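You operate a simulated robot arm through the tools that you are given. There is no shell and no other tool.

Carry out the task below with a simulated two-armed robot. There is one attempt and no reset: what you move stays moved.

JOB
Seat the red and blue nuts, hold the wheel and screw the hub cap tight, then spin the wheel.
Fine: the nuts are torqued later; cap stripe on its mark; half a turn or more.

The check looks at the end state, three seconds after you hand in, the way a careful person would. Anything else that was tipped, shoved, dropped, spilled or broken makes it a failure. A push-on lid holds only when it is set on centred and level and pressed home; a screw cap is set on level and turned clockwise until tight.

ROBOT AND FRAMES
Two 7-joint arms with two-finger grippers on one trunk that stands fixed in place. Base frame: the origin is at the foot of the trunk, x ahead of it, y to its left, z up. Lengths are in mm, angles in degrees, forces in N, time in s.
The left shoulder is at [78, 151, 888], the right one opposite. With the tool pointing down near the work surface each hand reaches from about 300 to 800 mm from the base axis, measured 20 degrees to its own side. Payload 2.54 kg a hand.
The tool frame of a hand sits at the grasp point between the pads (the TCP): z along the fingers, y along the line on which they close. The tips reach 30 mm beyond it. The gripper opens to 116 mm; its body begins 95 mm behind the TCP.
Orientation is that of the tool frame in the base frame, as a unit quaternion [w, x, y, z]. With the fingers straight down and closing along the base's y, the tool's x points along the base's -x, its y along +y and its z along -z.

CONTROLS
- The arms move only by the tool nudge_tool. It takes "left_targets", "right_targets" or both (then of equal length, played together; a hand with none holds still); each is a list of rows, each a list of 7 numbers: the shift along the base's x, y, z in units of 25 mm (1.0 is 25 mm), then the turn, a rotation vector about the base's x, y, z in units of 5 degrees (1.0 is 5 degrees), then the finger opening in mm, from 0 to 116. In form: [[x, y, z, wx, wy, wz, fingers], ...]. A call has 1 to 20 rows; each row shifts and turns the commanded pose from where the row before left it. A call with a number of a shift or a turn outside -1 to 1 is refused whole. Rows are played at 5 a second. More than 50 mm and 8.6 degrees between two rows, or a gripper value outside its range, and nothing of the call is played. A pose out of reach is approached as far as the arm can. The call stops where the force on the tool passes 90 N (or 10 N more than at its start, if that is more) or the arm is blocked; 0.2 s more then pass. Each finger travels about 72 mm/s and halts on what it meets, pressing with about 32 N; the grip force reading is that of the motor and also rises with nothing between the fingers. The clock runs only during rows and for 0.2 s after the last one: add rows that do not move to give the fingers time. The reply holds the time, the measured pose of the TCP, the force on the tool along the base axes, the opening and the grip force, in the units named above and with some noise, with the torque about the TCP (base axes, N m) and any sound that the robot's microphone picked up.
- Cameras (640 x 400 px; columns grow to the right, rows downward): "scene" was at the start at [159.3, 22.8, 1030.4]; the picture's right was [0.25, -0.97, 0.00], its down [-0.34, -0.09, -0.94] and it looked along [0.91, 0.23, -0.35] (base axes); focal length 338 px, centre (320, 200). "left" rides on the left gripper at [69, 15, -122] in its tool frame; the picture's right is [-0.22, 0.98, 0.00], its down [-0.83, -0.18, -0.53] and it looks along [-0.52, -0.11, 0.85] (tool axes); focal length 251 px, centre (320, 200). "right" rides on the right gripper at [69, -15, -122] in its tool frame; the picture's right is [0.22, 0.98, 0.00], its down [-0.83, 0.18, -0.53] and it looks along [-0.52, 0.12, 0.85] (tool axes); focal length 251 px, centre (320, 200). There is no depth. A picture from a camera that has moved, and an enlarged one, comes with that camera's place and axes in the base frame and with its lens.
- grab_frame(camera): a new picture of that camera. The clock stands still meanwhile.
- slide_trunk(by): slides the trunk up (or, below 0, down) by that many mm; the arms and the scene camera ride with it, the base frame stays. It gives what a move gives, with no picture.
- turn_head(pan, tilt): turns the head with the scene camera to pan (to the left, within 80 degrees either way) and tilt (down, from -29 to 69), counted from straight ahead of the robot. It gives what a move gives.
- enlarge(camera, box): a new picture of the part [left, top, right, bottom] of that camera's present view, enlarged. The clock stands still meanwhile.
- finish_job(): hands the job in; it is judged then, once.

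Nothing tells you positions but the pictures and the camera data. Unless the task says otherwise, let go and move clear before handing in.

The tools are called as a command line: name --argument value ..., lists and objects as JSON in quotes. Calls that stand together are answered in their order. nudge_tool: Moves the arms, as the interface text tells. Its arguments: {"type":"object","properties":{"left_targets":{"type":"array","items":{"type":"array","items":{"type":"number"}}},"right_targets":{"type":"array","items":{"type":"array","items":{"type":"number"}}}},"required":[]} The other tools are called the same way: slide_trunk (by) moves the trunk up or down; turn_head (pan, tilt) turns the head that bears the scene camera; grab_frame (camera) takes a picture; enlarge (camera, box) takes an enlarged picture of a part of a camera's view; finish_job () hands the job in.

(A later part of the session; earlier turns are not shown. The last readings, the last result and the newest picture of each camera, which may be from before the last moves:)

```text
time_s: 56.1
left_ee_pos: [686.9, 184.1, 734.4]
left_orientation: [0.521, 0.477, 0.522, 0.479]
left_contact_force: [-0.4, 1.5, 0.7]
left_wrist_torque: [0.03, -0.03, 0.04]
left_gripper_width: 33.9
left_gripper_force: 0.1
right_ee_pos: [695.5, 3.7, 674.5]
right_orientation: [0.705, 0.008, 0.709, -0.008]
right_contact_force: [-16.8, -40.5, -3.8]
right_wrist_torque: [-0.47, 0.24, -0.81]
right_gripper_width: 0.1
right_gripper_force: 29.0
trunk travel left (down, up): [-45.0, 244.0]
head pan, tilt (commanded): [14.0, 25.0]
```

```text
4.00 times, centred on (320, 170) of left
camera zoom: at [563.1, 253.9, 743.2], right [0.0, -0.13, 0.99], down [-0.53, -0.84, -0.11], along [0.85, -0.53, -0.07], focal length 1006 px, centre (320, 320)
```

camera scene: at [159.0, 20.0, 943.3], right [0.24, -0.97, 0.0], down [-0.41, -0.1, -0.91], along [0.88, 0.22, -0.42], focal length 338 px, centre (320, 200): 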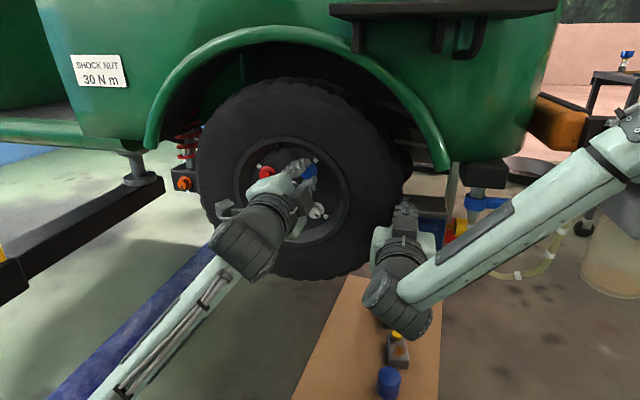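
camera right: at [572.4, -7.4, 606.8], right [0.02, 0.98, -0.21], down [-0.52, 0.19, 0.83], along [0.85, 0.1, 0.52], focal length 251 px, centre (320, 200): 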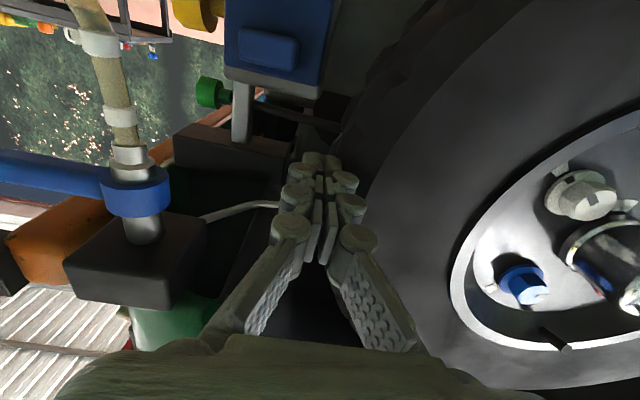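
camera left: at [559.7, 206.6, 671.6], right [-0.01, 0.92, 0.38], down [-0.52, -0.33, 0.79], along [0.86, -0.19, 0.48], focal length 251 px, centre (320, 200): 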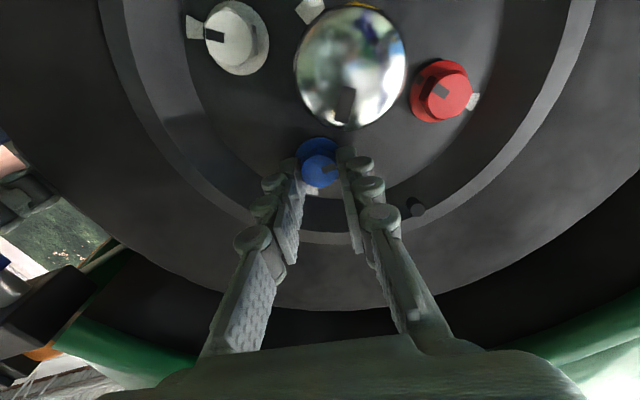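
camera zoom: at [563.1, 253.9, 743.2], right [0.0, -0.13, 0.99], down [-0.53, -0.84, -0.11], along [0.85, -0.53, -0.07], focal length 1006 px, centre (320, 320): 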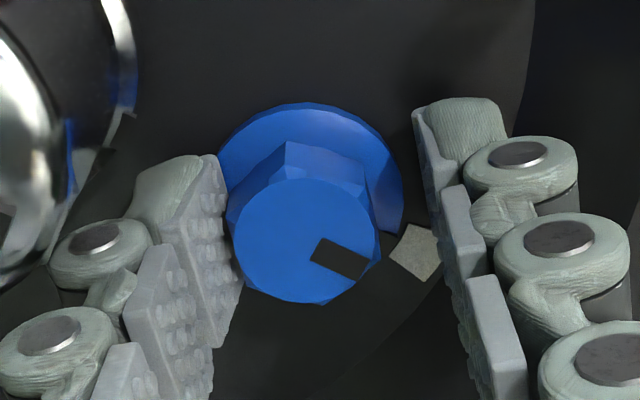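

The stripe now points at about 124°, in line with its mark. I'll recentre, regrip and turn gently to feel whether the nut is actually seated.

nudge_tool --left_targets '[[0, -0.1, -0.1, 0, 0, 0, 34], [0, 0, 0, 0, 0, 0, 24], [0, 0, 0, 0, 0, 0, 12], [0, 0, 0, 0, 0, 0, 12]]'

nudge_tool --left_targets '[[0, 0, 0, 0.6, 0, 0, 12], [0, 0, 0, 0, 0, 0, 12]]'

nudge_tool --left_targets '[[0, 0, 0, 0.6, 0, 0, 12], [0, 0, 0, 0, 0, 0, 12]]'

enlarge --camera "left" --box '[260, 120, 380, 220]'

```text
time_s: 57.1
left_ee_pos: [685.1, 180.2, 732.6]
left_orientation: [0.522, 0.477, 0.52, 0.479]
left_contact_force: [-8.3, 4.1, 3.3]
left_wrist_torque: [0.01, -0.09, 0.21]
left_gripper_width: 21.0
left_gripper_force: 44.9
right_ee_pos: [694.5, 3.2, 676.5]
right_orientation: [0.706, 0.007, 0.708, -0.007]
right_contact_force: [-14.2, -41.2, -5.2]
right_wrist_torque: [-0.49, 0.27, -0.85]
right_gripper_width: 0.3
right_gripper_force: 28.5
trunk travel left (down, up): [-45.0, 244.0]
head pan, tilt (commanded): [14.0, 25.0]
```

```text
time_s: 57.7
left_ee_pos: [684.7, 180.3, 730.8]
left_orientation: [0.508, 0.492, 0.508, 0.493]
left_contact_force: [-7.9, 4.1, 3.1]
left_wrist_torque: [-0.09, -0.11, -0.88]
left_gripper_width: 21.2
left_gripper_force: 44.9
right_ee_pos: [695.8, 3.8, 676.6]
right_orientation: [0.705, 0.008, 0.71, -0.008]
right_contact_force: [-14.4, -41.1, -5.3]
right_wrist_torque: [-0.47, 0.26, -0.8]
right_gripper_width: 0.1
right_gripper_force: 28.5
trunk travel left (down, up): [-45.0, 244.0]
head pan, tilt (commanded): [14.0, 25.0]
```

```text
time_s: 58.3
left_ee_pos: [685.5, 179.4, 730.6]
left_orientation: [0.495, 0.505, 0.494, 0.506]
left_contact_force: [-5.9, 3.2, 4.7]
left_wrist_torque: [-0.13, -0.14, -0.55]
left_gripper_width: 21.5
left_gripper_force: 45.1
right_ee_pos: [695.1, 3.7, 676.6]
right_orientation: [0.705, 0.007, 0.709, -0.007]
right_contact_force: [-16.9, -41.1, -5.8]
right_wrist_torque: [-0.47, 0.31, -0.83]
right_gripper_width: 0.0
right_gripper_force: 29.3
trunk travel left (down, up): [-45.0, 244.0]
head pan, tilt (commanded): [14.0, 25.0]
```

```text
4.00 times, centred on (320, 170) of left
camera zoom: at [562.6, 249.3, 747.7], right [0.0, -0.23, 0.97], down [-0.53, -0.82, -0.2], along [0.85, -0.52, -0.12], focal length 1006 px, centre (320, 320)
```

zoom: 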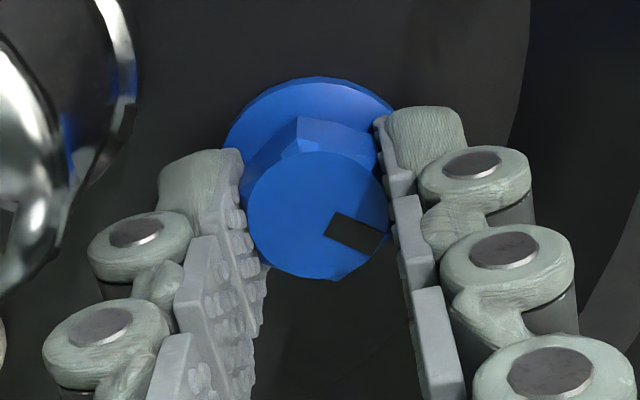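

nudge_tool --left_targets '[[0, 0, 0, 0.8, 0, 0, 12], [0, 0, 0, 0, 0, 0, 12]]'

enlarge --camera "left" --box '[260, 120, 380, 220]'

enlarge --camera "scene" --box '[235, 130, 355, 230]'

```text
time_s: 58.9
left_ee_pos: [685.7, 179.6, 730.1]
left_orientation: [0.477, 0.522, 0.477, 0.522]
left_contact_force: [-10.7, 3.3, 3.5]
left_wrist_torque: [-0.14, -0.08, -0.72]
left_gripper_width: 21.0
left_gripper_force: 44.9
right_ee_pos: [695.4, 3.4, 675.0]
right_orientation: [0.705, 0.008, 0.709, -0.008]
right_contact_force: [-16.8, -42.1, -6.5]
right_wrist_torque: [-0.46, 0.32, -0.78]
right_gripper_width: 0.0
right_gripper_force: 29.2
trunk travel left (down, up): [-45.0, 244.0]
head pan, tilt (commanded): [14.0, 25.0]
```

```text
4.00 times, centred on (320, 170) of left
camera zoom: at [562.7, 247.9, 752.4], right [0.0, -0.3, 0.95], down [-0.53, -0.81, -0.26], along [0.85, -0.51, -0.16], focal length 1006 px, centre (320, 320)
```

zoom: 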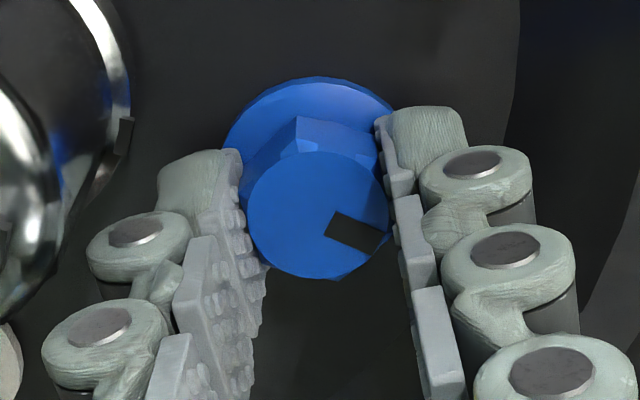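

```text
4.00 times, centred on (295, 180) of scene
camera zoom: at [157.5, 20.7, 943.7], right [0.24, -0.97, 0.0], down [-0.41, -0.1, -0.91], along [0.88, 0.22, -0.42], focal length 1353 px, centre (420, 280)
```

zoom: 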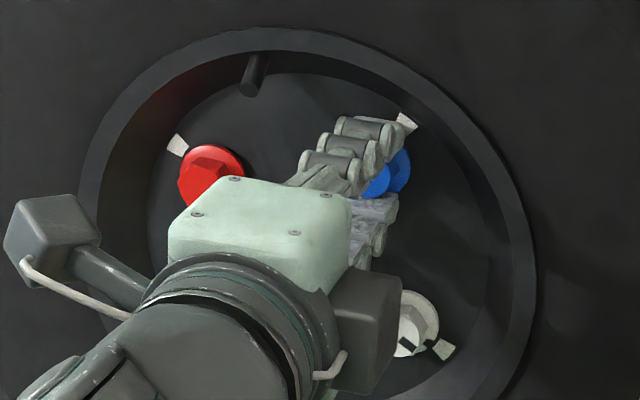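

The nut still turns freely, so it isn't seated yet, or my angle estimate is off. I'll release, roll back 60°, and look again.

nudge_tool --left_targets '[[0, 0, 0, 0, 0, 0, 36], [0, 0, 0, 0, 0, 0, 36], [0, 0, 0, 0, 0, 0, 36], [0, 0, 0, -1, 0, 0, 36], [0, 0, 0, -1, 0, 0, 36], [0, 0, 0, -1, 0, 0, 36], [0, 0, 0, -1, 0, 0, 36], [0, 0, 0, -1, 0, 0, 36], [0, 0, 0, -1, 0, 0, 36], [0, 0, 0, -1, 0, 0, 36], [0, 0, 0, -1, 0, 0, 36], [0, 0, 0, -1, 0, 0, 36], [0, 0, 0, -1, 0, 0, 36], [0, 0, 0, -1, 0, 0, 36], [0, 0, 0, -1, 0, 0, 36], [0, 0, 0, 0, 0, 0, 36]]'

enlarge --camera "left" --box '[260, 120, 380, 220]'

enlarge --camera "scene" --box '[275, 140, 335, 190]'

```text
time_s: 62.3
left_ee_pos: [686.3, 179.6, 730.9]
left_orientation: [0.675, 0.213, 0.674, 0.214]
left_contact_force: [0.1, -0.7, 0.5]
left_wrist_torque: [0.02, 0.01, -0.04]
left_gripper_width: 35.9
left_gripper_force: 0.0
right_ee_pos: [695.3, 3.3, 676.7]
right_orientation: [0.706, 0.007, 0.709, -0.007]
right_contact_force: [-19.0, -41.5, -4.6]
right_wrist_torque: [-0.48, 0.3, -0.8]
right_gripper_width: 0.0
right_gripper_force: 28.4
trunk travel left (down, up): [-45.0, 244.0]
head pan, tilt (commanded): [14.0, 25.0]
```

```text
4.00 times, centred on (320, 170) of left
camera zoom: at [563.2, 232.2, 682.9], right [0.0, 0.68, 0.74], down [-0.53, -0.62, 0.57], along [0.85, -0.39, 0.36], focal length 1006 px, centre (320, 320)
```

zoom: 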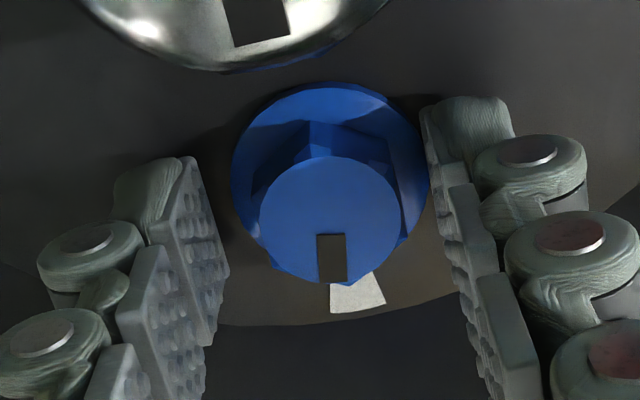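

```text
8.00 times, centred on (305, 165) of scene
camera zoom: at [158.0, 20.6, 943.5], right [0.24, -0.97, 0.0], down [-0.41, -0.1, -0.91], along [0.88, 0.22, -0.42], focal length 2705 px, centre (440, 480)
```

zoom: 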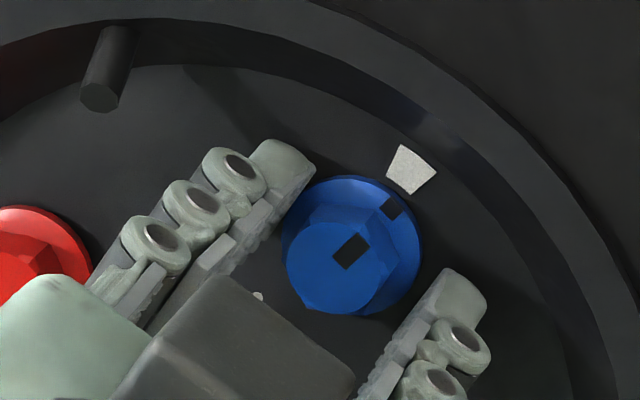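

In the 8× view the blue stripe, flange notch and mark are nearly in line. I'll compare its height off the disc with the seated white nut.

enlarge --camera "scene" --box '[305, 175, 365, 225]'

enlarge --camera "left" --box '[280, 130, 350, 190]'

grab_frame --camera "left"

grab_frame --camera "right"

```text
8.00 times, centred on (335, 200) of scene
camera zoom: at [158.0, 20.6, 943.5], right [0.24, -0.97, 0.0], down [-0.41, -0.1, -0.91], along [0.88, 0.22, -0.42], focal length 2705 px, centre (200, 200)
```

zoom: 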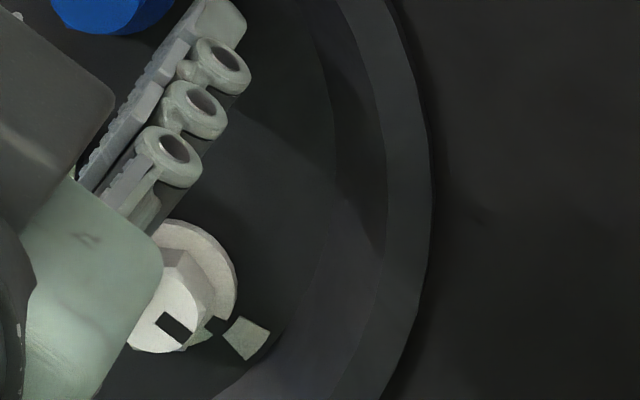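

```text
6.67 times, centred on (315, 160) of left
camera zoom: at [563.2, 232.2, 682.9], right [0.0, 0.68, 0.74], down [-0.53, -0.62, 0.57], along [0.85, -0.39, 0.36], focal length 1676 px, centre (353, 467)
```

zoom: 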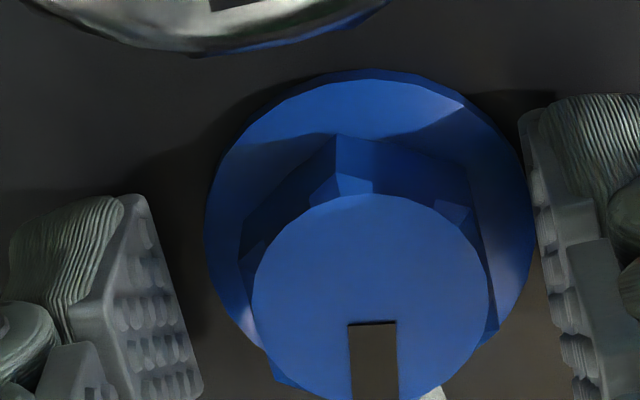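

```text
taken
camera left: at [563.2, 232.2, 682.9], right [0.0, 0.68, 0.74], down [-0.53, -0.62, 0.57], along [0.85, -0.39, 0.36], focal length 251 px, centre (320, 200)
```

left: 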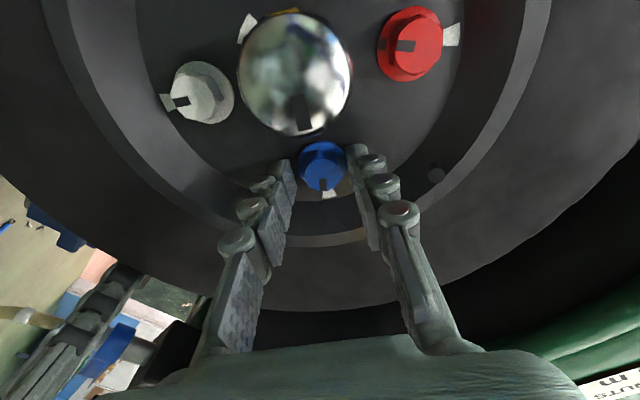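

```text
taken
camera right: at [573.2, -7.2, 607.2], right [0.02, 0.98, -0.21], down [-0.53, 0.19, 0.83], along [0.85, 0.1, 0.52], focal length 251 px, centre (320, 200)
```

right: 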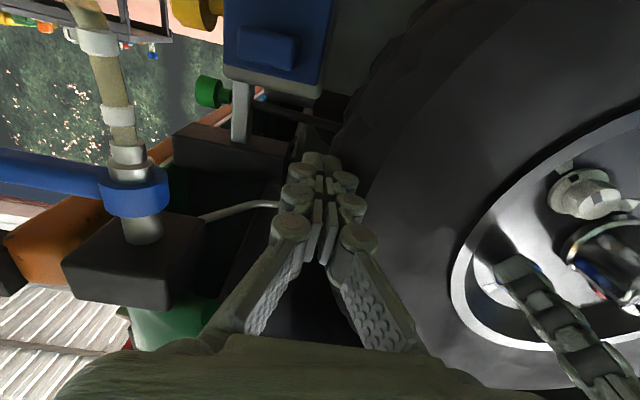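

The blue nut is within about 10° of its mark and there is no clear seating torque yet. I'll regrip here and keep turning carefully, watching for the torque to rise.

nudge_tool --left_targets '[[0, 0.03, 0.03, 0, 0, 0, 34], [0, 0, 0, 0, 0, 0, 24], [0, 0, 0, 0, 0, 0, 12], [0, 0, 0, 0, 0, 0, 12], [0, 0, 0, 0.8, 0, 0, 12], [0, 0, 0, 0, 0, 0, 12]]'

nudge_tool --left_targets '[[0, 0, 0, 0.8, 0, 0, 12], [0, 0, 0, 0, 0, 0, 12]]'

nudge_tool --left_targets '[[0, 0, 0, 0.8, 0, 0, 12], [0, 0, 0, 0, 0, 0, 12]]'

enlarge --camera "left" --box '[260, 120, 380, 220]'

```text
time_s: 63.7
left_ee_pos: [685.9, 181.9, 731.2]
left_orientation: [0.667, 0.236, 0.666, 0.239]
left_contact_force: [-19.6, 3.1, -1.7]
left_wrist_torque: [-0.15, -0.52, -0.32]
left_gripper_width: 21.5
left_gripper_force: 44.9
right_ee_pos: [695.6, 4.1, 675.5]
right_orientation: [0.706, 0.007, 0.709, -0.008]
right_contact_force: [-13.8, -40.7, -4.9]
right_wrist_torque: [-0.5, 0.29, -0.81]
right_gripper_width: 0.0
right_gripper_force: 28.4
trunk travel left (down, up): [-45.0, 244.0]
head pan, tilt (commanded): [14.0, 25.0]
```

```text
time_s: 64.3
left_ee_pos: [685.7, 180.5, 732.3]
left_orientation: [0.658, 0.26, 0.657, 0.26]
left_contact_force: [-15.4, 2.5, -0.9]
left_wrist_torque: [-0.1, -0.38, -0.33]
left_gripper_width: 21.5
left_gripper_force: 44.6
right_ee_pos: [694.7, 3.5, 677.2]
right_orientation: [0.706, 0.007, 0.708, -0.007]
right_contact_force: [-15.8, -40.3, -3.9]
right_wrist_torque: [-0.49, 0.29, -0.77]
right_gripper_width: 0.2
right_gripper_force: 28.8
trunk travel left (down, up): [-45.0, 244.0]
head pan, tilt (commanded): [14.0, 25.0]
```

```text
time_s: 64.9
left_ee_pos: [686.4, 180.2, 731.2]
left_orientation: [0.648, 0.283, 0.648, 0.283]
left_contact_force: [-12.4, 0.7, -1.1]
left_wrist_torque: [-0.08, -0.41, -0.44]
left_gripper_width: 21.9
left_gripper_force: 45.1
right_ee_pos: [695.7, 4.0, 677.0]
right_orientation: [0.705, 0.007, 0.709, -0.007]
right_contact_force: [-17.2, -40.8, -4.6]
right_wrist_torque: [-0.51, 0.29, -0.74]
right_gripper_width: 0.2
right_gripper_force: 28.7
trunk travel left (down, up): [-45.0, 244.0]
head pan, tilt (commanded): [14.0, 25.0]
```

```text
4.00 times, centred on (320, 170) of left
camera zoom: at [562.9, 242.0, 696.2], right [0.0, 0.51, 0.86], down [-0.53, -0.73, 0.43], along [0.85, -0.46, 0.27], focal length 1006 px, centre (320, 320)
```

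zoom: 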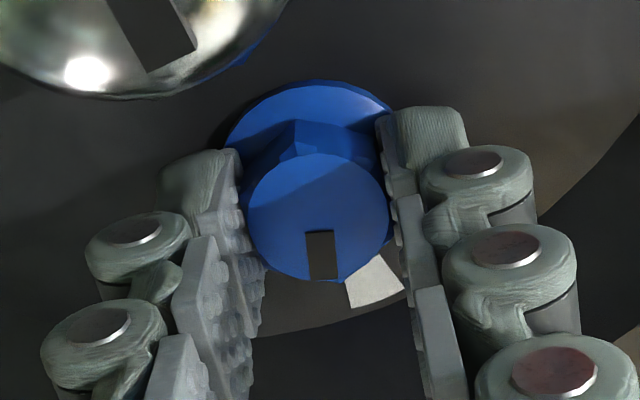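

Still free-turning past the mark, so it may need part of another revolution. I'll keep turning in steps and watch torque and axial force.

nudge_tool --left_targets '[[0, 0, 0, 1, 0, 0, 12], [0, 0, 0, 1, 0, 0, 12], [0, 0, 0, 1, 0, 0, 12], [0, 0, 0, 0, 0, 0, 12]]'

nudge_tool --left_targets '[[0, 0, 0, 1, 0, 0, 12], [0, 0, 0, 1, 0, 0, 12], [0, 0, 0, 1, 0, 0, 12], [0, 0, 0, 0, 0, 0, 12]]'

enlarge --camera "left" --box '[260, 120, 380, 220]'

```text
time_s: 65.9
left_ee_pos: [685.8, 179.7, 732.1]
left_orientation: [0.606, 0.366, 0.605, 0.366]
left_contact_force: [-15.2, -4.0, -1.6]
left_wrist_torque: [-0.08, -0.17, -0.6]
left_gripper_width: 22.8
left_gripper_force: 45.0
right_ee_pos: [695.6, 4.1, 678.0]
right_orientation: [0.706, 0.007, 0.708, -0.007]
right_contact_force: [-19.3, -40.3, -3.2]
right_wrist_torque: [-0.51, 0.27, -0.74]
right_gripper_width: 0.0
right_gripper_force: 28.4
trunk travel left (down, up): [-45.0, 244.0]
head pan, tilt (commanded): [14.0, 25.0]
```

```text
time_s: 66.9
left_ee_pos: [686.8, 179.4, 732.5]
left_orientation: [0.553, 0.441, 0.552, 0.442]
left_contact_force: [-16.8, -2.0, -6.0]
left_wrist_torque: [-0.46, 0.12, -0.29]
left_gripper_width: 24.3
left_gripper_force: 44.5
right_ee_pos: [694.4, 3.5, 675.5]
right_orientation: [0.705, 0.007, 0.709, -0.007]
right_contact_force: [-20.3, -40.9, -4.3]
right_wrist_torque: [-0.45, 0.25, -0.71]
right_gripper_width: 0.0
right_gripper_force: 28.6
trunk travel left (down, up): [-45.0, 244.0]
head pan, tilt (commanded): [14.0, 25.0]
```

```text
4.00 times, centred on (320, 170) of left
camera zoom: at [563.0, 251.6, 730.8], right [0.0, 0.01, 1.0], down [-0.53, -0.85, 0.01], along [0.85, -0.53, 0.0], focal length 1006 px, centre (320, 320)
```

zoom: 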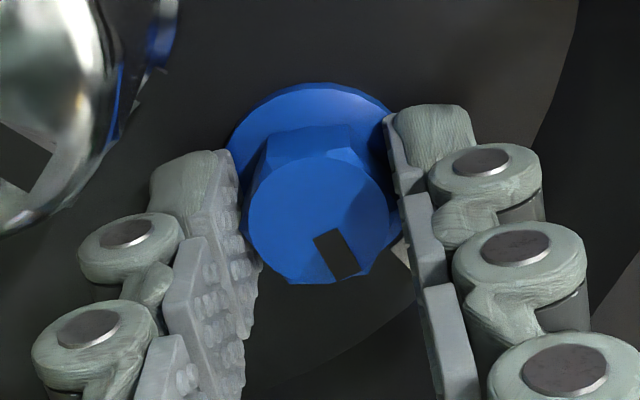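

The grip has started riding over the hex (opening grew, torque rose to 0.46 N·m), so the blue nut has stopped and is seated. I'll release without turning it back and inspect.

nudge_tool --left_targets '[[0, 0, 0, 0, 0, 0, 38], [0, 0, 0, 0, 0, 0, 38], [0, 0, 0, 0, 0, 0, 38], [0, 0, 0, -1, 0, 0, 38], [0, 0, 0, -1, 0, 0, 38], [0, 0, 0, -1, 0, 0, 38], [0, 0, 0, -1, 0, 0, 38], [0, 0, 0, -1, 0, 0, 38], [0, 0, 0, -1, 0, 0, 38], [0, 0, 0, -1, 0, 0, 38], [0, 0, 0, -1, 0, 0, 38], [0, 0, 0, 0, 0, 0, 38]]'

enlarge --camera "left" --box '[260, 120, 380, 220]'

enlarge --camera "scene" --box '[275, 140, 335, 190]'

```text
time_s: 69.5
left_ee_pos: [685.9, 181.6, 732.8]
left_orientation: [0.671, 0.224, 0.67, 0.225]
left_contact_force: [0.6, 0.5, 0.0]
left_wrist_torque: [0.02, 0.03, -0.03]
left_gripper_width: 38.4
left_gripper_force: 0.1
right_ee_pos: [694.8, 3.8, 676.3]
right_orientation: [0.705, 0.008, 0.709, -0.008]
right_contact_force: [-19.9, -40.5, -3.9]
right_wrist_torque: [-0.38, 0.25, -0.77]
right_gripper_width: 0.1
right_gripper_force: 28.8
trunk travel left (down, up): [-45.0, 244.0]
head pan, tilt (commanded): [14.0, 25.0]
```

```text
4.00 times, centred on (320, 170) of left
camera zoom: at [562.7, 234.5, 685.7], right [0.0, 0.65, 0.76], down [-0.53, -0.64, 0.55], along [0.84, -0.41, 0.35], focal length 1006 px, centre (320, 320)
```

zoom: 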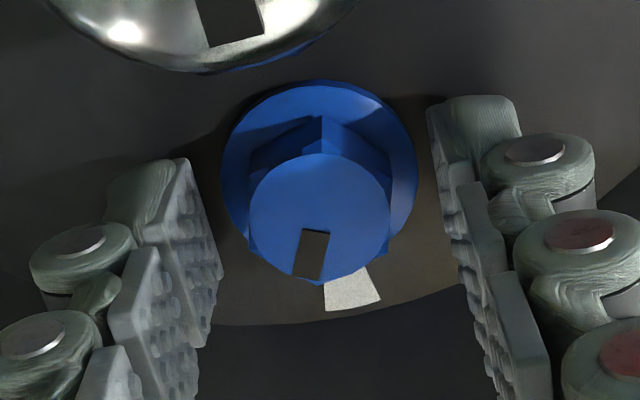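

```text
8.00 times, centred on (305, 165) of scene
camera zoom: at [158.0, 20.6, 943.5], right [0.24, -0.97, 0.0], down [-0.41, -0.1, -0.91], along [0.88, 0.22, -0.42], focal length 2705 px, centre (440, 480)
```

zoom: 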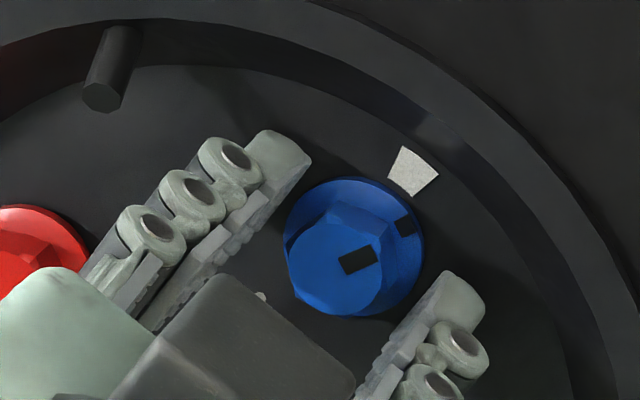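

Blue now reads about 27° past its mark. I'll regrip squarely on the flats (roll ~47°) and check whether it truly resists further turning.

nudge_tool --left_targets '[[0, 0, 0, 1, 0, 0, 36], [0, 0, 0, 1, 0, 0, 34], [0, 0, 0, 0, 0, 0, 34], [0, 0, 0, 0, 0, 0, 24], [0, 0, 0, 0, 0, 0, 12], [0, 0, 0, 0, 0, 0, 12]]'

enlarge --camera "left" --box '[260, 120, 380, 220]'

nudge_tool --left_targets '[[0, 0, 0, 0.6, 0, 0, 12], [0, 0, 0, 0, 0, 0, 12]]'

nudge_tool --left_targets '[[0, 0, 0, 0.6, 0, 0, 12], [0, 0, 0, 0, 0, 0, 12]]'

enlarge --camera "left" --box '[260, 120, 380, 220]'

```text
time_s: 70.9
left_ee_pos: [684.8, 181.1, 731.0]
left_orientation: [0.649, 0.283, 0.648, 0.281]
left_contact_force: [-2.2, 0.6, -0.1]
left_wrist_torque: [0.1, 0.05, 0.0]
left_gripper_width: 21.6
left_gripper_force: 44.8
right_ee_pos: [695.4, 3.6, 676.1]
right_orientation: [0.705, 0.007, 0.709, -0.007]
right_contact_force: [-18.3, -41.6, -2.4]
right_wrist_torque: [-0.38, 0.23, -0.75]
right_gripper_width: 0.0
right_gripper_force: 28.5
trunk travel left (down, up): [-45.0, 244.0]
head pan, tilt (commanded): [14.0, 25.0]
```

```text
4.00 times, centred on (320, 170) of left
camera zoom: at [562.8, 241.8, 695.7], right [0.0, 0.51, 0.86], down [-0.53, -0.73, 0.43], along [0.85, -0.46, 0.27], focal length 1006 px, centre (320, 320)
```

zoom: 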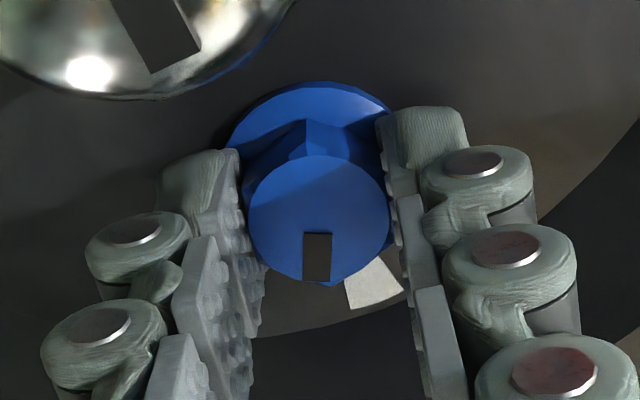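

```text
time_s: 71.5
left_ee_pos: [685.7, 179.9, 733.1]
left_orientation: [0.641, 0.3, 0.64, 0.299]
left_contact_force: [-1.2, 1.8, -0.6]
left_wrist_torque: [-0.01, -0.08, -0.11]
left_gripper_width: 21.0
left_gripper_force: 45.6
right_ee_pos: [695.5, 3.9, 674.9]
right_orientation: [0.705, 0.007, 0.709, -0.007]
right_contact_force: [-18.6, -40.3, -4.6]
right_wrist_torque: [-0.37, 0.23, -0.8]
right_gripper_width: 0.0
right_gripper_force: 28.1
trunk travel left (down, up): [-45.0, 244.0]
head pan, tilt (commanded): [14.0, 25.0]
```

```text
time_s: 72.1
left_ee_pos: [686.9, 181.0, 731.2]
left_orientation: [0.633, 0.316, 0.632, 0.316]
left_contact_force: [-1.7, -1.2, -0.2]
left_wrist_torque: [-0.77, -0.21, -0.35]
left_gripper_width: 21.2
left_gripper_force: 45.3
right_ee_pos: [694.4, 3.6, 675.0]
right_orientation: [0.703, 0.007, 0.711, -0.007]
right_contact_force: [-16.8, -40.3, -6.8]
right_wrist_torque: [-0.29, 0.25, -0.75]
right_gripper_width: 0.0
right_gripper_force: 28.5
trunk travel left (down, up): [-45.0, 244.0]
head pan, tilt (commanded): [14.0, 25.0]
```

```text
4.00 times, centred on (320, 170) of left
camera zoom: at [562.9, 245.0, 701.8], right [0.0, 0.42, 0.91], down [-0.54, -0.77, 0.35], along [0.84, -0.49, 0.22], focal length 1006 px, centre (320, 320)
```

zoom: 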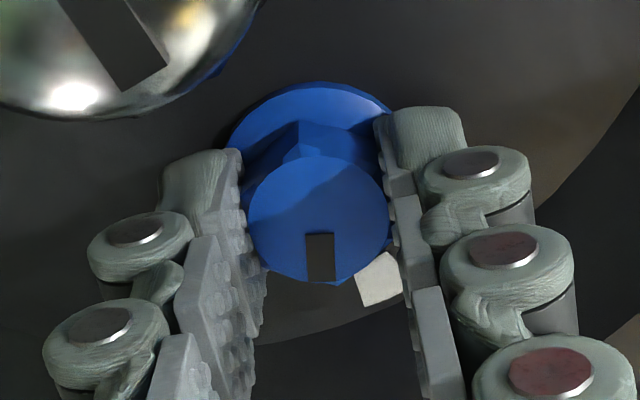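

Blue now resists firmly (about 0.8 N·m) with no more motion, so it is seated. I'll release, back straight out, and move across to the red nut.

nudge_tool --left_targets '[[0, 0, 0, -0.4, 0, 0, 12], [0, 0, 0, 0, 0, 0, 36], [0, 0, 0, 0, 0, 0, 36], [0, 0, 0, 0, 0, 0, 36], [-0.5, 0, 0, 0, 0, 0, 36], [-0.7, 0, 0, 0, 0, 0, 36], [-0.7, 0, 0, 0, 0, 0, 36], [0, 0, 0, 0, 0, 0, 36]]'

grab_frame --camera "left"

enlarge --camera "scene" --box '[235, 130, 355, 230]'

```text
time_s: 73.9
left_ee_pos: [638.4, 180.1, 731.0]
left_orientation: [0.639, 0.304, 0.638, 0.306]
left_contact_force: [0.6, 0.3, 0.5]
left_wrist_torque: [-0.01, 0.01, 0.0]
left_gripper_width: 35.9
left_gripper_force: 0.1
right_ee_pos: [695.5, 3.5, 675.6]
right_orientation: [0.705, 0.008, 0.709, -0.007]
right_contact_force: [-17.9, -40.7, -3.0]
right_wrist_torque: [-0.33, 0.21, -0.77]
right_gripper_width: 0.1
right_gripper_force: 28.3
trunk travel left (down, up): [-45.0, 244.0]
head pan, tilt (commanded): [14.0, 25.0]
```

```text
taken
camera left: at [514.8, 243.9, 700.1], right [0.0, 0.45, 0.89], down [-0.53, -0.76, 0.38], along [0.85, -0.48, 0.24], focal length 251 px, centre (320, 200)
```

left: 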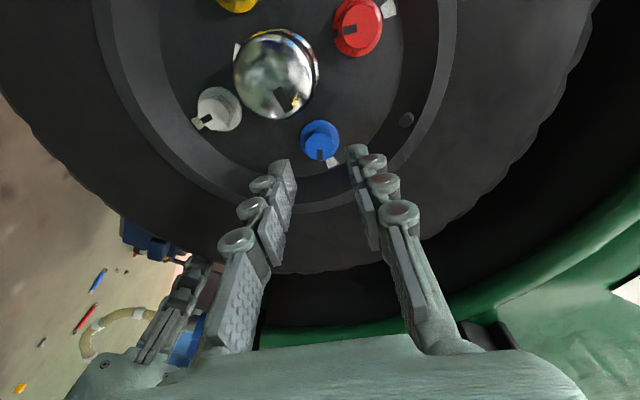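

```text
4.00 times, centred on (295, 180) of scene
camera zoom: at [158.0, 20.6, 943.5], right [0.24, -0.97, 0.0], down [-0.41, -0.1, -0.91], along [0.88, 0.22, -0.42], focal length 1353 px, centre (420, 280)
```

zoom: 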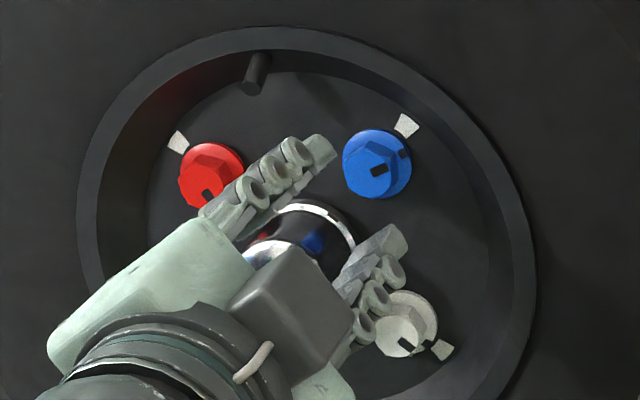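

enlarge --camera "left" --box '[180, 0, 420, 180]'

enlarge --camera "scene" --box '[275, 140, 355, 220]'

```text
2.22 times, centred on (300, 90) of left
camera zoom: at [514.8, 243.9, 700.1], right [0.0, 0.45, 0.89], down [-0.53, -0.76, 0.38], along [0.85, -0.48, 0.24], focal length 559 px, centre (364, 444)
```

zoom: 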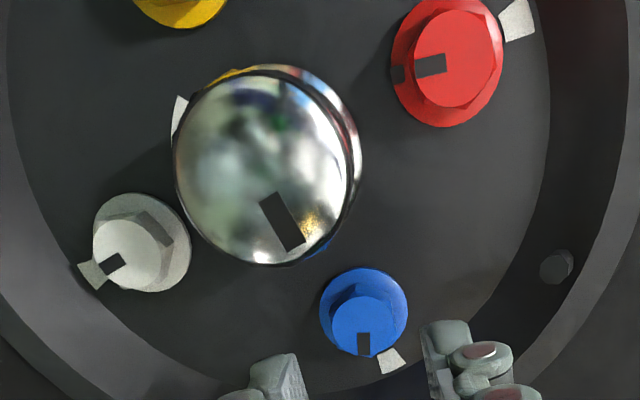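

```text
5.00 times, centred on (315, 180) of scene
camera zoom: at [158.0, 20.6, 943.5], right [0.24, -0.97, 0.0], down [-0.41, -0.1, -0.91], along [0.88, 0.22, -0.42], focal length 1691 px, centre (345, 300)
```

zoom: 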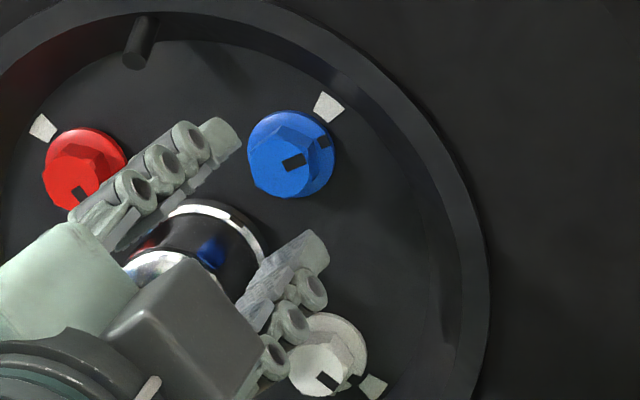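

Blue sits flush like the white nut. Now I'll shift across to stand in front of the red nut (about y=263, z=716), still short of the cap face, at roll ~65°.

nudge_tool --left_targets '[[0, 0.8, -0.1, 0.9, 0, 0, 40], [0, 0.8, -0.15, 0.9, 0, 0, 40], [0, 0.8, -0.15, 0.9, 0, 0, 40], [0, 0.9, -0.2, 0, 0, 0, 40], [0, 0, 0, 0, 0, 0, 40]]'

grab_frame --camera "left"

enlarge --camera "left" --box '[260, 90, 380, 190]'

grab_frame --camera "scene"

```text
time_s: 75.1
left_ee_pos: [638.2, 263.2, 715.9]
left_orientation: [0.599, 0.378, 0.597, 0.378]
left_contact_force: [-0.5, 0.0, -0.2]
left_wrist_torque: [0.04, -0.04, -0.03]
left_gripper_width: 40.2
left_gripper_force: 0.0
right_ee_pos: [696.1, 3.4, 676.0]
right_orientation: [0.705, 0.007, 0.709, -0.007]
right_contact_force: [-17.8, -41.3, -2.9]
right_wrist_torque: [-0.34, 0.22, -0.76]
right_gripper_width: 0.1
right_gripper_force: 28.8
trunk travel left (down, up): [-45.0, 244.0]
head pan, tilt (commanded): [14.0, 25.0]
```

```text
taken
camera left: at [514.9, 332.6, 700.9], right [0.0, 0.23, 0.97], down [-0.53, -0.82, 0.19], along [0.85, -0.52, 0.12], focal length 251 px, centre (320, 200)
```

left: 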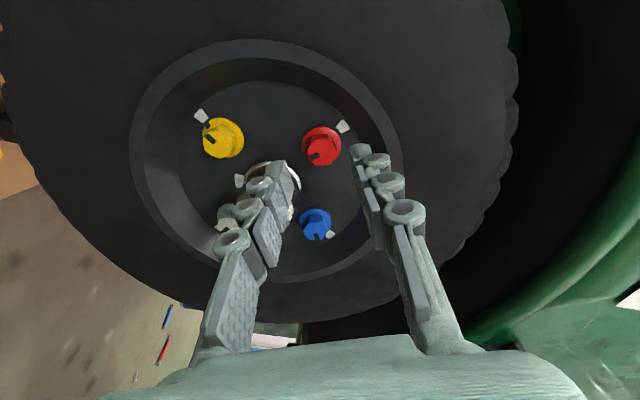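

```text
4.00 times, centred on (320, 140) of left
camera zoom: at [514.9, 332.6, 700.9], right [0.0, 0.23, 0.97], down [-0.53, -0.82, 0.19], along [0.85, -0.52, 0.12], focal length 1006 px, centre (320, 440)
```

zoom: 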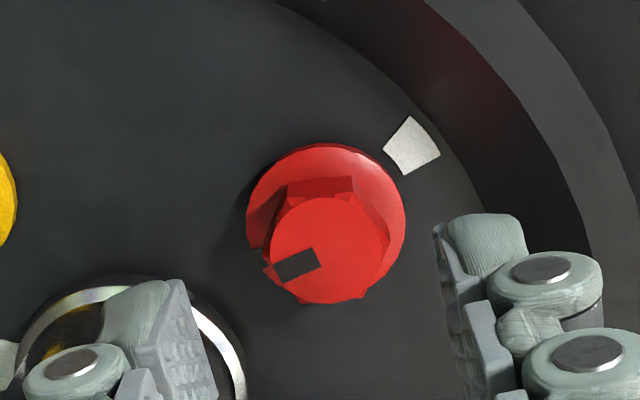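

```text
taken
camera scene: at [158.0, 20.6, 943.5], right [0.24, -0.97, 0.0], down [-0.41, -0.1, -0.91], along [0.88, 0.22, -0.42], focal length 338 px, centre (320, 200)
```

scene: 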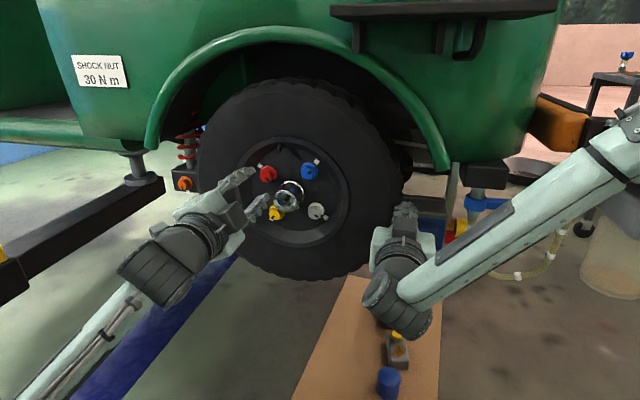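

Red's stripe is near 233° and its hex flats lie at roll 41°/101°/161°. Gripping at 101° keeps the fingers clear of the cap, so I'll test in free space how far the left wrist can roll.

nudge_tool --left_targets '[[0, 0, 0, 1, 0, 0, 40], [0, 0, 0, 1, 0, 0, 40], [0, 0, 0, 1, 0, 0, 40], [0, 0, 0, 1, 0, 0, 40], [0, 0, 0, 1, 0, 0, 40], [0, 0, 0, 1, 0, 0, 40], [0, 0, 0, 1, 0, 0, 40], [0, 0, 0, 1, 0, 0, 40], [0, 0, 0, 1, 0, 0, 40], [0, 0, 0, 1, 0, 0, 40], [0, 0, 0, 1, 0, 0, 40], [0, 0, 0, 1, 0, 0, 40], [0, 0, 0, 1, 0, 0, 40], [0, 0, 0, 1, 0, 0, 40], [0, 0, 0, 1, 0, 0, 40], [0, 0, 0, 0, 0, 0, 40]]'

grab_frame --camera "scene"

```text
time_s: 78.5
left_ee_pos: [639.1, 263.4, 717.1]
left_orientation: [0.244, 0.664, 0.243, 0.664]
left_contact_force: [0.2, 0.2, 0.2]
left_wrist_torque: [-0.02, 0.01, 0.05]
left_gripper_width: 40.1
left_gripper_force: 0.3
right_ee_pos: [695.2, 3.8, 676.7]
right_orientation: [0.705, 0.007, 0.71, -0.007]
right_contact_force: [-18.8, -40.4, -3.4]
right_wrist_torque: [-0.36, 0.18, -0.75]
right_gripper_width: 0.0
right_gripper_force: 28.8
trunk travel left (down, up): [-45.0, 244.0]
head pan, tilt (commanded): [14.0, 25.0]
```

```text
taken
camera scene: at [158.0, 20.6, 943.5], right [0.24, -0.97, 0.0], down [-0.41, -0.1, -0.91], along [0.88, 0.22, -0.42], focal length 338 px, centre (320, 200)
```

scene: 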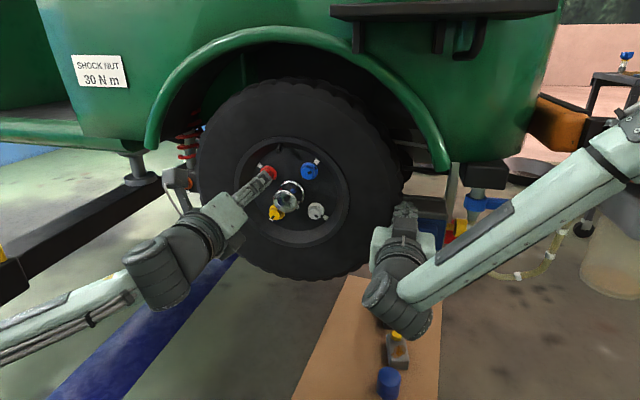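

The wrist rolls freely to 140°. I'll go back to roll ~101°, centre on the red nut and approach to just short of it.

nudge_tool --left_targets '[[0, -0.1, 0.05, -1, 0, 0, 40], [0, 0, 0, -1, 0, 0, 40], [0, 0, 0, -1, 0, 0, 40], [0, 0, 0, -1, 0, 0, 40], [0, 0, 0, -1, 0, 0, 40], [0, 0, 0, -1, 0, 0, 40], [0, 0, 0, -1, 0, 0, 40], [0, 0, 0, -0.7, 0, 0, 40], [0.6, 0, 0, 0, 0, 0, 40], [0.6, 0, 0, 0, 0, 0, 40], [0, 0, 0, 0, 0, 0, 40]]'

enlarge --camera "left" --box '[260, 110, 380, 210]'

enlarge --camera "scene" --box '[235, 130, 355, 230]'

```text
time_s: 80.9
left_ee_pos: [667.5, 261.7, 717.6]
left_orientation: [0.449, 0.546, 0.449, 0.546]
left_contact_force: [-0.1, -0.1, 0.0]
left_wrist_torque: [0.03, 0.0, 0.0]
left_gripper_width: 39.9
left_gripper_force: 0.0
right_ee_pos: [695.0, 4.7, 675.7]
right_orientation: [0.705, 0.007, 0.709, -0.007]
right_contact_force: [-18.5, -40.5, -3.2]
right_wrist_torque: [-0.28, 0.2, -0.78]
right_gripper_width: 0.2
right_gripper_force: 28.8
trunk travel left (down, up): [-45.0, 244.0]
head pan, tilt (commanded): [14.0, 25.0]
```

```text
4.00 times, centred on (320, 160) of left
camera zoom: at [546.0, 325.9, 745.2], right [0.0, -0.4, 0.92], down [-0.53, -0.78, -0.34], along [0.85, -0.49, -0.21], focal length 1006 px, centre (320, 360)
```

zoom: 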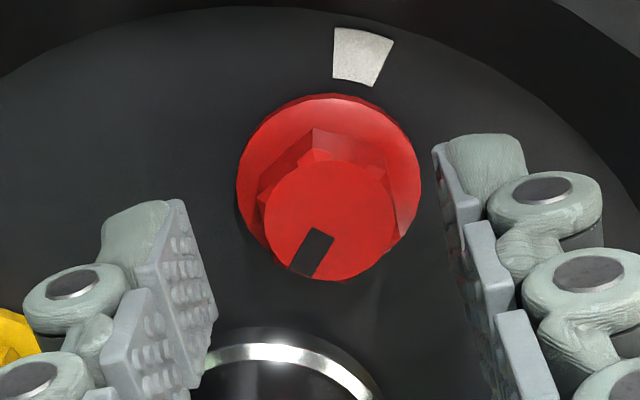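

```text
4.00 times, centred on (295, 180) of scene
camera zoom: at [158.0, 20.6, 943.5], right [0.24, -0.97, 0.0], down [-0.41, -0.1, -0.91], along [0.88, 0.22, -0.42], focal length 1353 px, centre (420, 280)
```

zoom: 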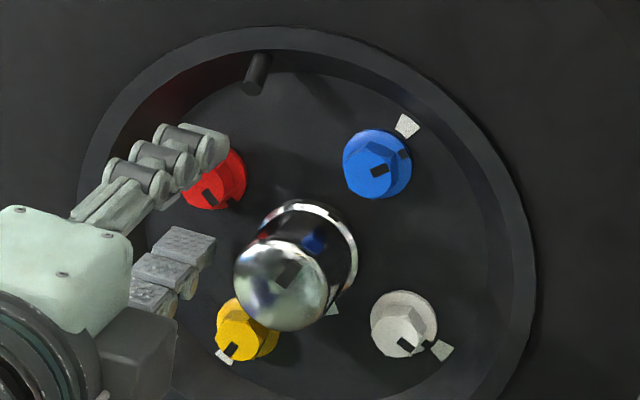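

Well aligned: flats face the pads and the nut is within 1.5 mm of centre. I'll advance and grip.

nudge_tool --left_targets '[[0.3, 0, 0.05, 0, 0, 0, 40], [0.32, 0, 0, 0, 0, 0, 40], [0, 0, 0, 0, 0, 0, 40]]'

enlarge --camera "left" --box '[260, 120, 380, 220]'

```text
time_s: 81.7
left_ee_pos: [683.0, 260.6, 719.4]
left_orientation: [0.451, 0.546, 0.449, 0.545]
left_contact_force: [-0.1, 0.4, 0.3]
left_wrist_torque: [0.0, 0.0, -0.01]
left_gripper_width: 40.1
left_gripper_force: 0.1
right_ee_pos: [695.2, 3.1, 675.8]
right_orientation: [0.705, 0.009, 0.709, -0.008]
right_contact_force: [-17.2, -40.3, -3.1]
right_wrist_torque: [-0.3, 0.15, -0.77]
right_gripper_width: 0.0
right_gripper_force: 29.1
trunk travel left (down, up): [-45.0, 244.0]
head pan, tilt (commanded): [14.0, 25.0]
```

```text
4.00 times, centred on (320, 170) of left
camera zoom: at [561.3, 325.7, 747.0], right [0.0, -0.4, 0.92], down [-0.53, -0.78, -0.34], along [0.85, -0.49, -0.21], focal length 1006 px, centre (320, 320)
```

zoom: 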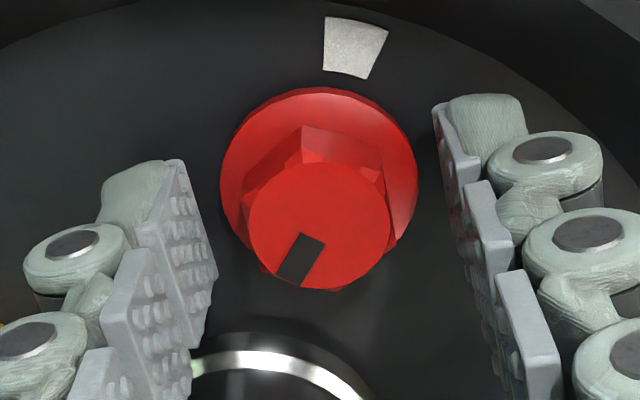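

nudge_tool --left_targets '[[0, 0, 0, 0, 0, 0, 26], [0, 0, 0, 0, 0, 0, 12], [0, 0, 0, 0, 0, 0, 12], [0, 0, 0, 1, 0, 0, 12], [0, 0, 0, 1, 0, 0, 12], [0, 0, 0, 1, 0, 0, 12], [0, 0, 0, 1, 0, 0, 12], [0, 0, 0, 0, 0, 0, 12]]'

nudge_tool --left_targets '[[0, 0, 0, 1, 0, 0, 12], [0, 0, 0, 1, 0, 0, 12], [0, 0, 0, 1, 0, 0, 12], [0, 0, 0, 1, 0, 0, 12], [0, 0, 0, 0, 0, 0, 12]]'

enlarge --camera "left" --box '[260, 120, 380, 220]'

```text
time_s: 83.5
left_ee_pos: [683.9, 259.8, 719.4]
left_orientation: [0.347, 0.616, 0.348, 0.616]
left_contact_force: [-6.9, -0.6, -2.0]
left_wrist_torque: [0.04, 0.0, 0.04]
left_gripper_width: 21.1
left_gripper_force: 44.9
right_ee_pos: [695.3, 4.3, 675.8]
right_orientation: [0.705, 0.008, 0.709, -0.007]
right_contact_force: [-16.0, -40.4, -4.1]
right_wrist_torque: [-0.29, 0.17, -0.77]
right_gripper_width: 0.0
right_gripper_force: 28.5
trunk travel left (down, up): [-45.0, 244.0]
head pan, tilt (commanded): [14.0, 25.0]
```

```text
time_s: 84.7
left_ee_pos: [683.7, 261.0, 719.1]
left_orientation: [0.235, 0.667, 0.235, 0.667]
left_contact_force: [-6.4, 0.0, -3.7]
left_wrist_torque: [0.01, 0.07, 0.01]
left_gripper_width: 21.1
left_gripper_force: 44.8
right_ee_pos: [695.9, 4.3, 675.5]
right_orientation: [0.705, 0.008, 0.709, -0.008]
right_contact_force: [-19.0, -40.1, -3.3]
right_wrist_torque: [-0.26, 0.21, -0.73]
right_gripper_width: 0.1
right_gripper_force: 29.0
trunk travel left (down, up): [-45.0, 244.0]
head pan, tilt (commanded): [14.0, 25.0]
```

```text
4.00 times, centred on (320, 170) of left
camera zoom: at [561.2, 292.2, 781.9], right [0.0, -0.9, 0.45], down [-0.53, -0.38, -0.76], along [0.85, -0.24, -0.48], focal length 1006 px, centre (320, 320)
```

zoom: 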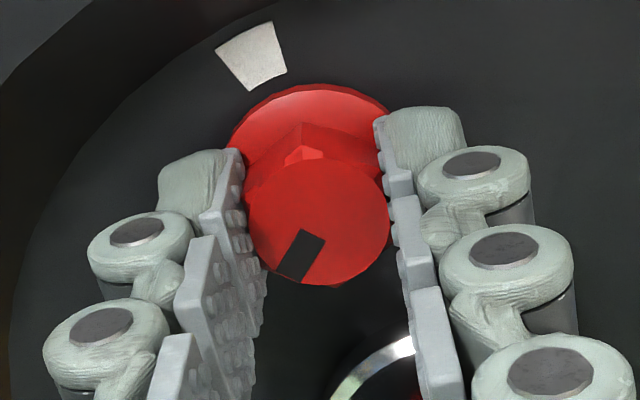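

Red is turning smoothly. I'll continue another 30°, to roll ~171°.

nudge_tool --left_targets '[[0, 0, 0, 1, 0, 0, 12], [0, 0, 0, 1, 0, 0, 12], [0, 0, 0, 1, 0, 0, 12], [0, 0, 0, 1, 0, 0, 12], [0, 0, 0, 0, 0, 0, 12]]'

nudge_tool --left_targets '[[0, 0, 0, 1, 0, 0, 12], [0, 0, 0, 1, 0, 0, 12], [0, 0, 0, 0, 0, 0, 12]]'

enlarge --camera "left" --box '[260, 120, 380, 220]'

grab_frame --camera "scene"

```text
time_s: 85.9
left_ee_pos: [684.0, 261.7, 718.4]
left_orientation: [0.115, 0.698, 0.116, 0.698]
left_contact_force: [3.6, -2.5, -3.2]
left_wrist_torque: [0.04, 0.12, -0.09]
left_gripper_width: 21.2
left_gripper_force: 44.8
right_ee_pos: [695.6, 4.6, 676.5]
right_orientation: [0.705, 0.007, 0.709, -0.007]
right_contact_force: [-23.2, -40.8, -2.8]
right_wrist_torque: [-0.23, 0.2, -0.71]
right_gripper_width: 0.0
right_gripper_force: 29.2
trunk travel left (down, up): [-45.0, 244.0]
head pan, tilt (commanded): [14.0, 25.0]
```

```text
time_s: 86.7
left_ee_pos: [685.2, 260.4, 718.6]
left_orientation: [0.054, 0.705, 0.054, 0.705]
left_contact_force: [9.2, -1.2, -1.6]
left_wrist_torque: [-0.02, 0.28, -0.06]
left_gripper_width: 21.3
left_gripper_force: 45.4
right_ee_pos: [695.8, 4.8, 674.8]
right_orientation: [0.705, 0.008, 0.709, -0.007]
right_contact_force: [-24.1, -40.9, -2.8]
right_wrist_torque: [-0.18, 0.16, -0.67]
right_gripper_width: 0.0
right_gripper_force: 28.5
trunk travel left (down, up): [-45.0, 244.0]
head pan, tilt (commanded): [14.0, 25.0]
```

```text
4.00 times, centred on (320, 170) of left
camera zoom: at [561.3, 256.4, 789.2], right [0.0, -1.0, -0.06], down [-0.53, 0.05, -0.84], along [0.85, 0.03, -0.53], focal length 1006 px, centre (320, 320)
```

zoom: 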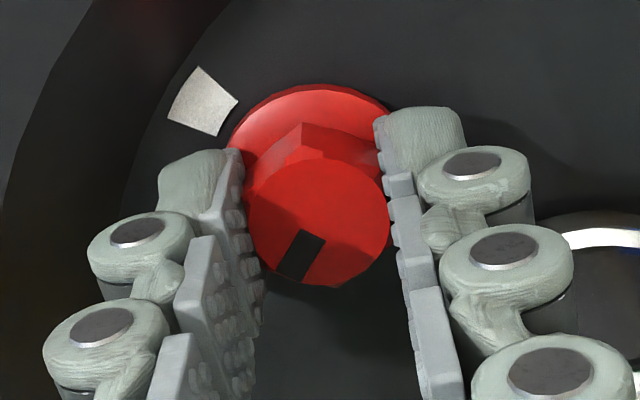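

```text
taken
camera scene: at [158.3, 20.5, 943.4], right [0.24, -0.97, 0.0], down [-0.41, -0.1, -0.91], along [0.88, 0.22, -0.42], focal length 338 px, centre (320, 200)
```

scene: 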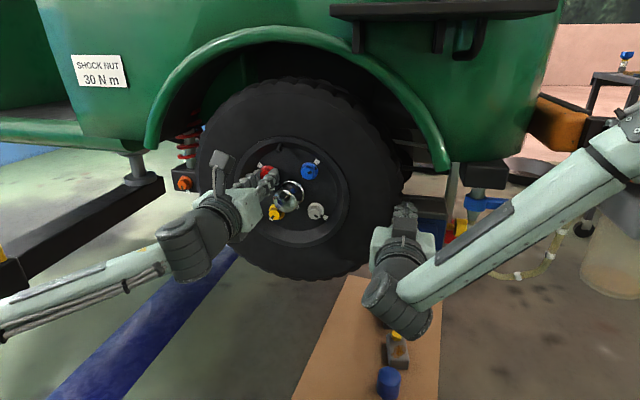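

Stripe at about 303°. I'll release, roll back 60°, and regrip.

nudge_tool --left_targets '[[0, 0, 0, 0, 0, 0, 35], [0, 0, 0, 0, 0, 0, 35], [0, 0, 0, 0, 0, 0, 35], [0, 0, 0, -1, 0, 0, 35], [0, 0, 0, -1, 0, 0, 35], [0, 0, 0, -1, 0, 0, 35], [0, 0, 0, -1, 0, 0, 35], [0, 0, 0, -1, 0, 0, 35], [0, 0, 0, -1, 0, 0, 35], [0, 0, 0, -1, 0, 0, 35], [0, 0, 0, -1, 0, 0, 35], [0, 0, 0, -1, 0, 0, 35], [0, 0, 0, -1, 0, 0, 35], [0, 0, 0, -1, 0, 0, 35], [0, 0, 0, -1, 0, 0, 35], [0, 0, 0, 0, 0, 0, 35]]'

enlarge --camera "left" --box '[260, 120, 380, 220]'

```text
time_s: 90.1
left_ee_pos: [683.6, 260.8, 719.3]
left_orientation: [0.4, 0.582, 0.402, 0.583]
left_contact_force: [0.3, -0.8, -0.2]
left_wrist_torque: [-0.02, 0.01, 0.0]
left_gripper_width: 34.9
left_gripper_force: 0.0
right_ee_pos: [694.9, 3.8, 676.3]
right_orientation: [0.705, 0.008, 0.709, -0.007]
right_contact_force: [-16.6, -39.7, -2.1]
right_wrist_torque: [-0.23, 0.15, -0.81]
right_gripper_width: 0.0
right_gripper_force: 28.5
trunk travel left (down, up): [-45.0, 244.0]
head pan, tilt (commanded): [14.0, 25.0]
```

```text
4.00 times, centred on (320, 170) of left
camera zoom: at [561.1, 319.9, 757.7], right [0.0, -0.55, 0.83], down [-0.53, -0.71, -0.47], along [0.85, -0.45, -0.29], focal length 1006 px, centre (320, 320)
```

zoom: 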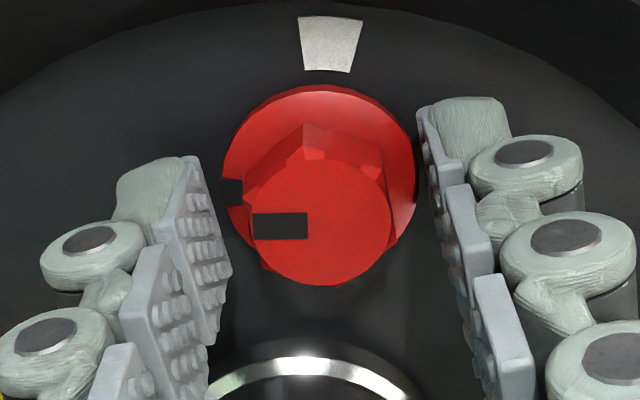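

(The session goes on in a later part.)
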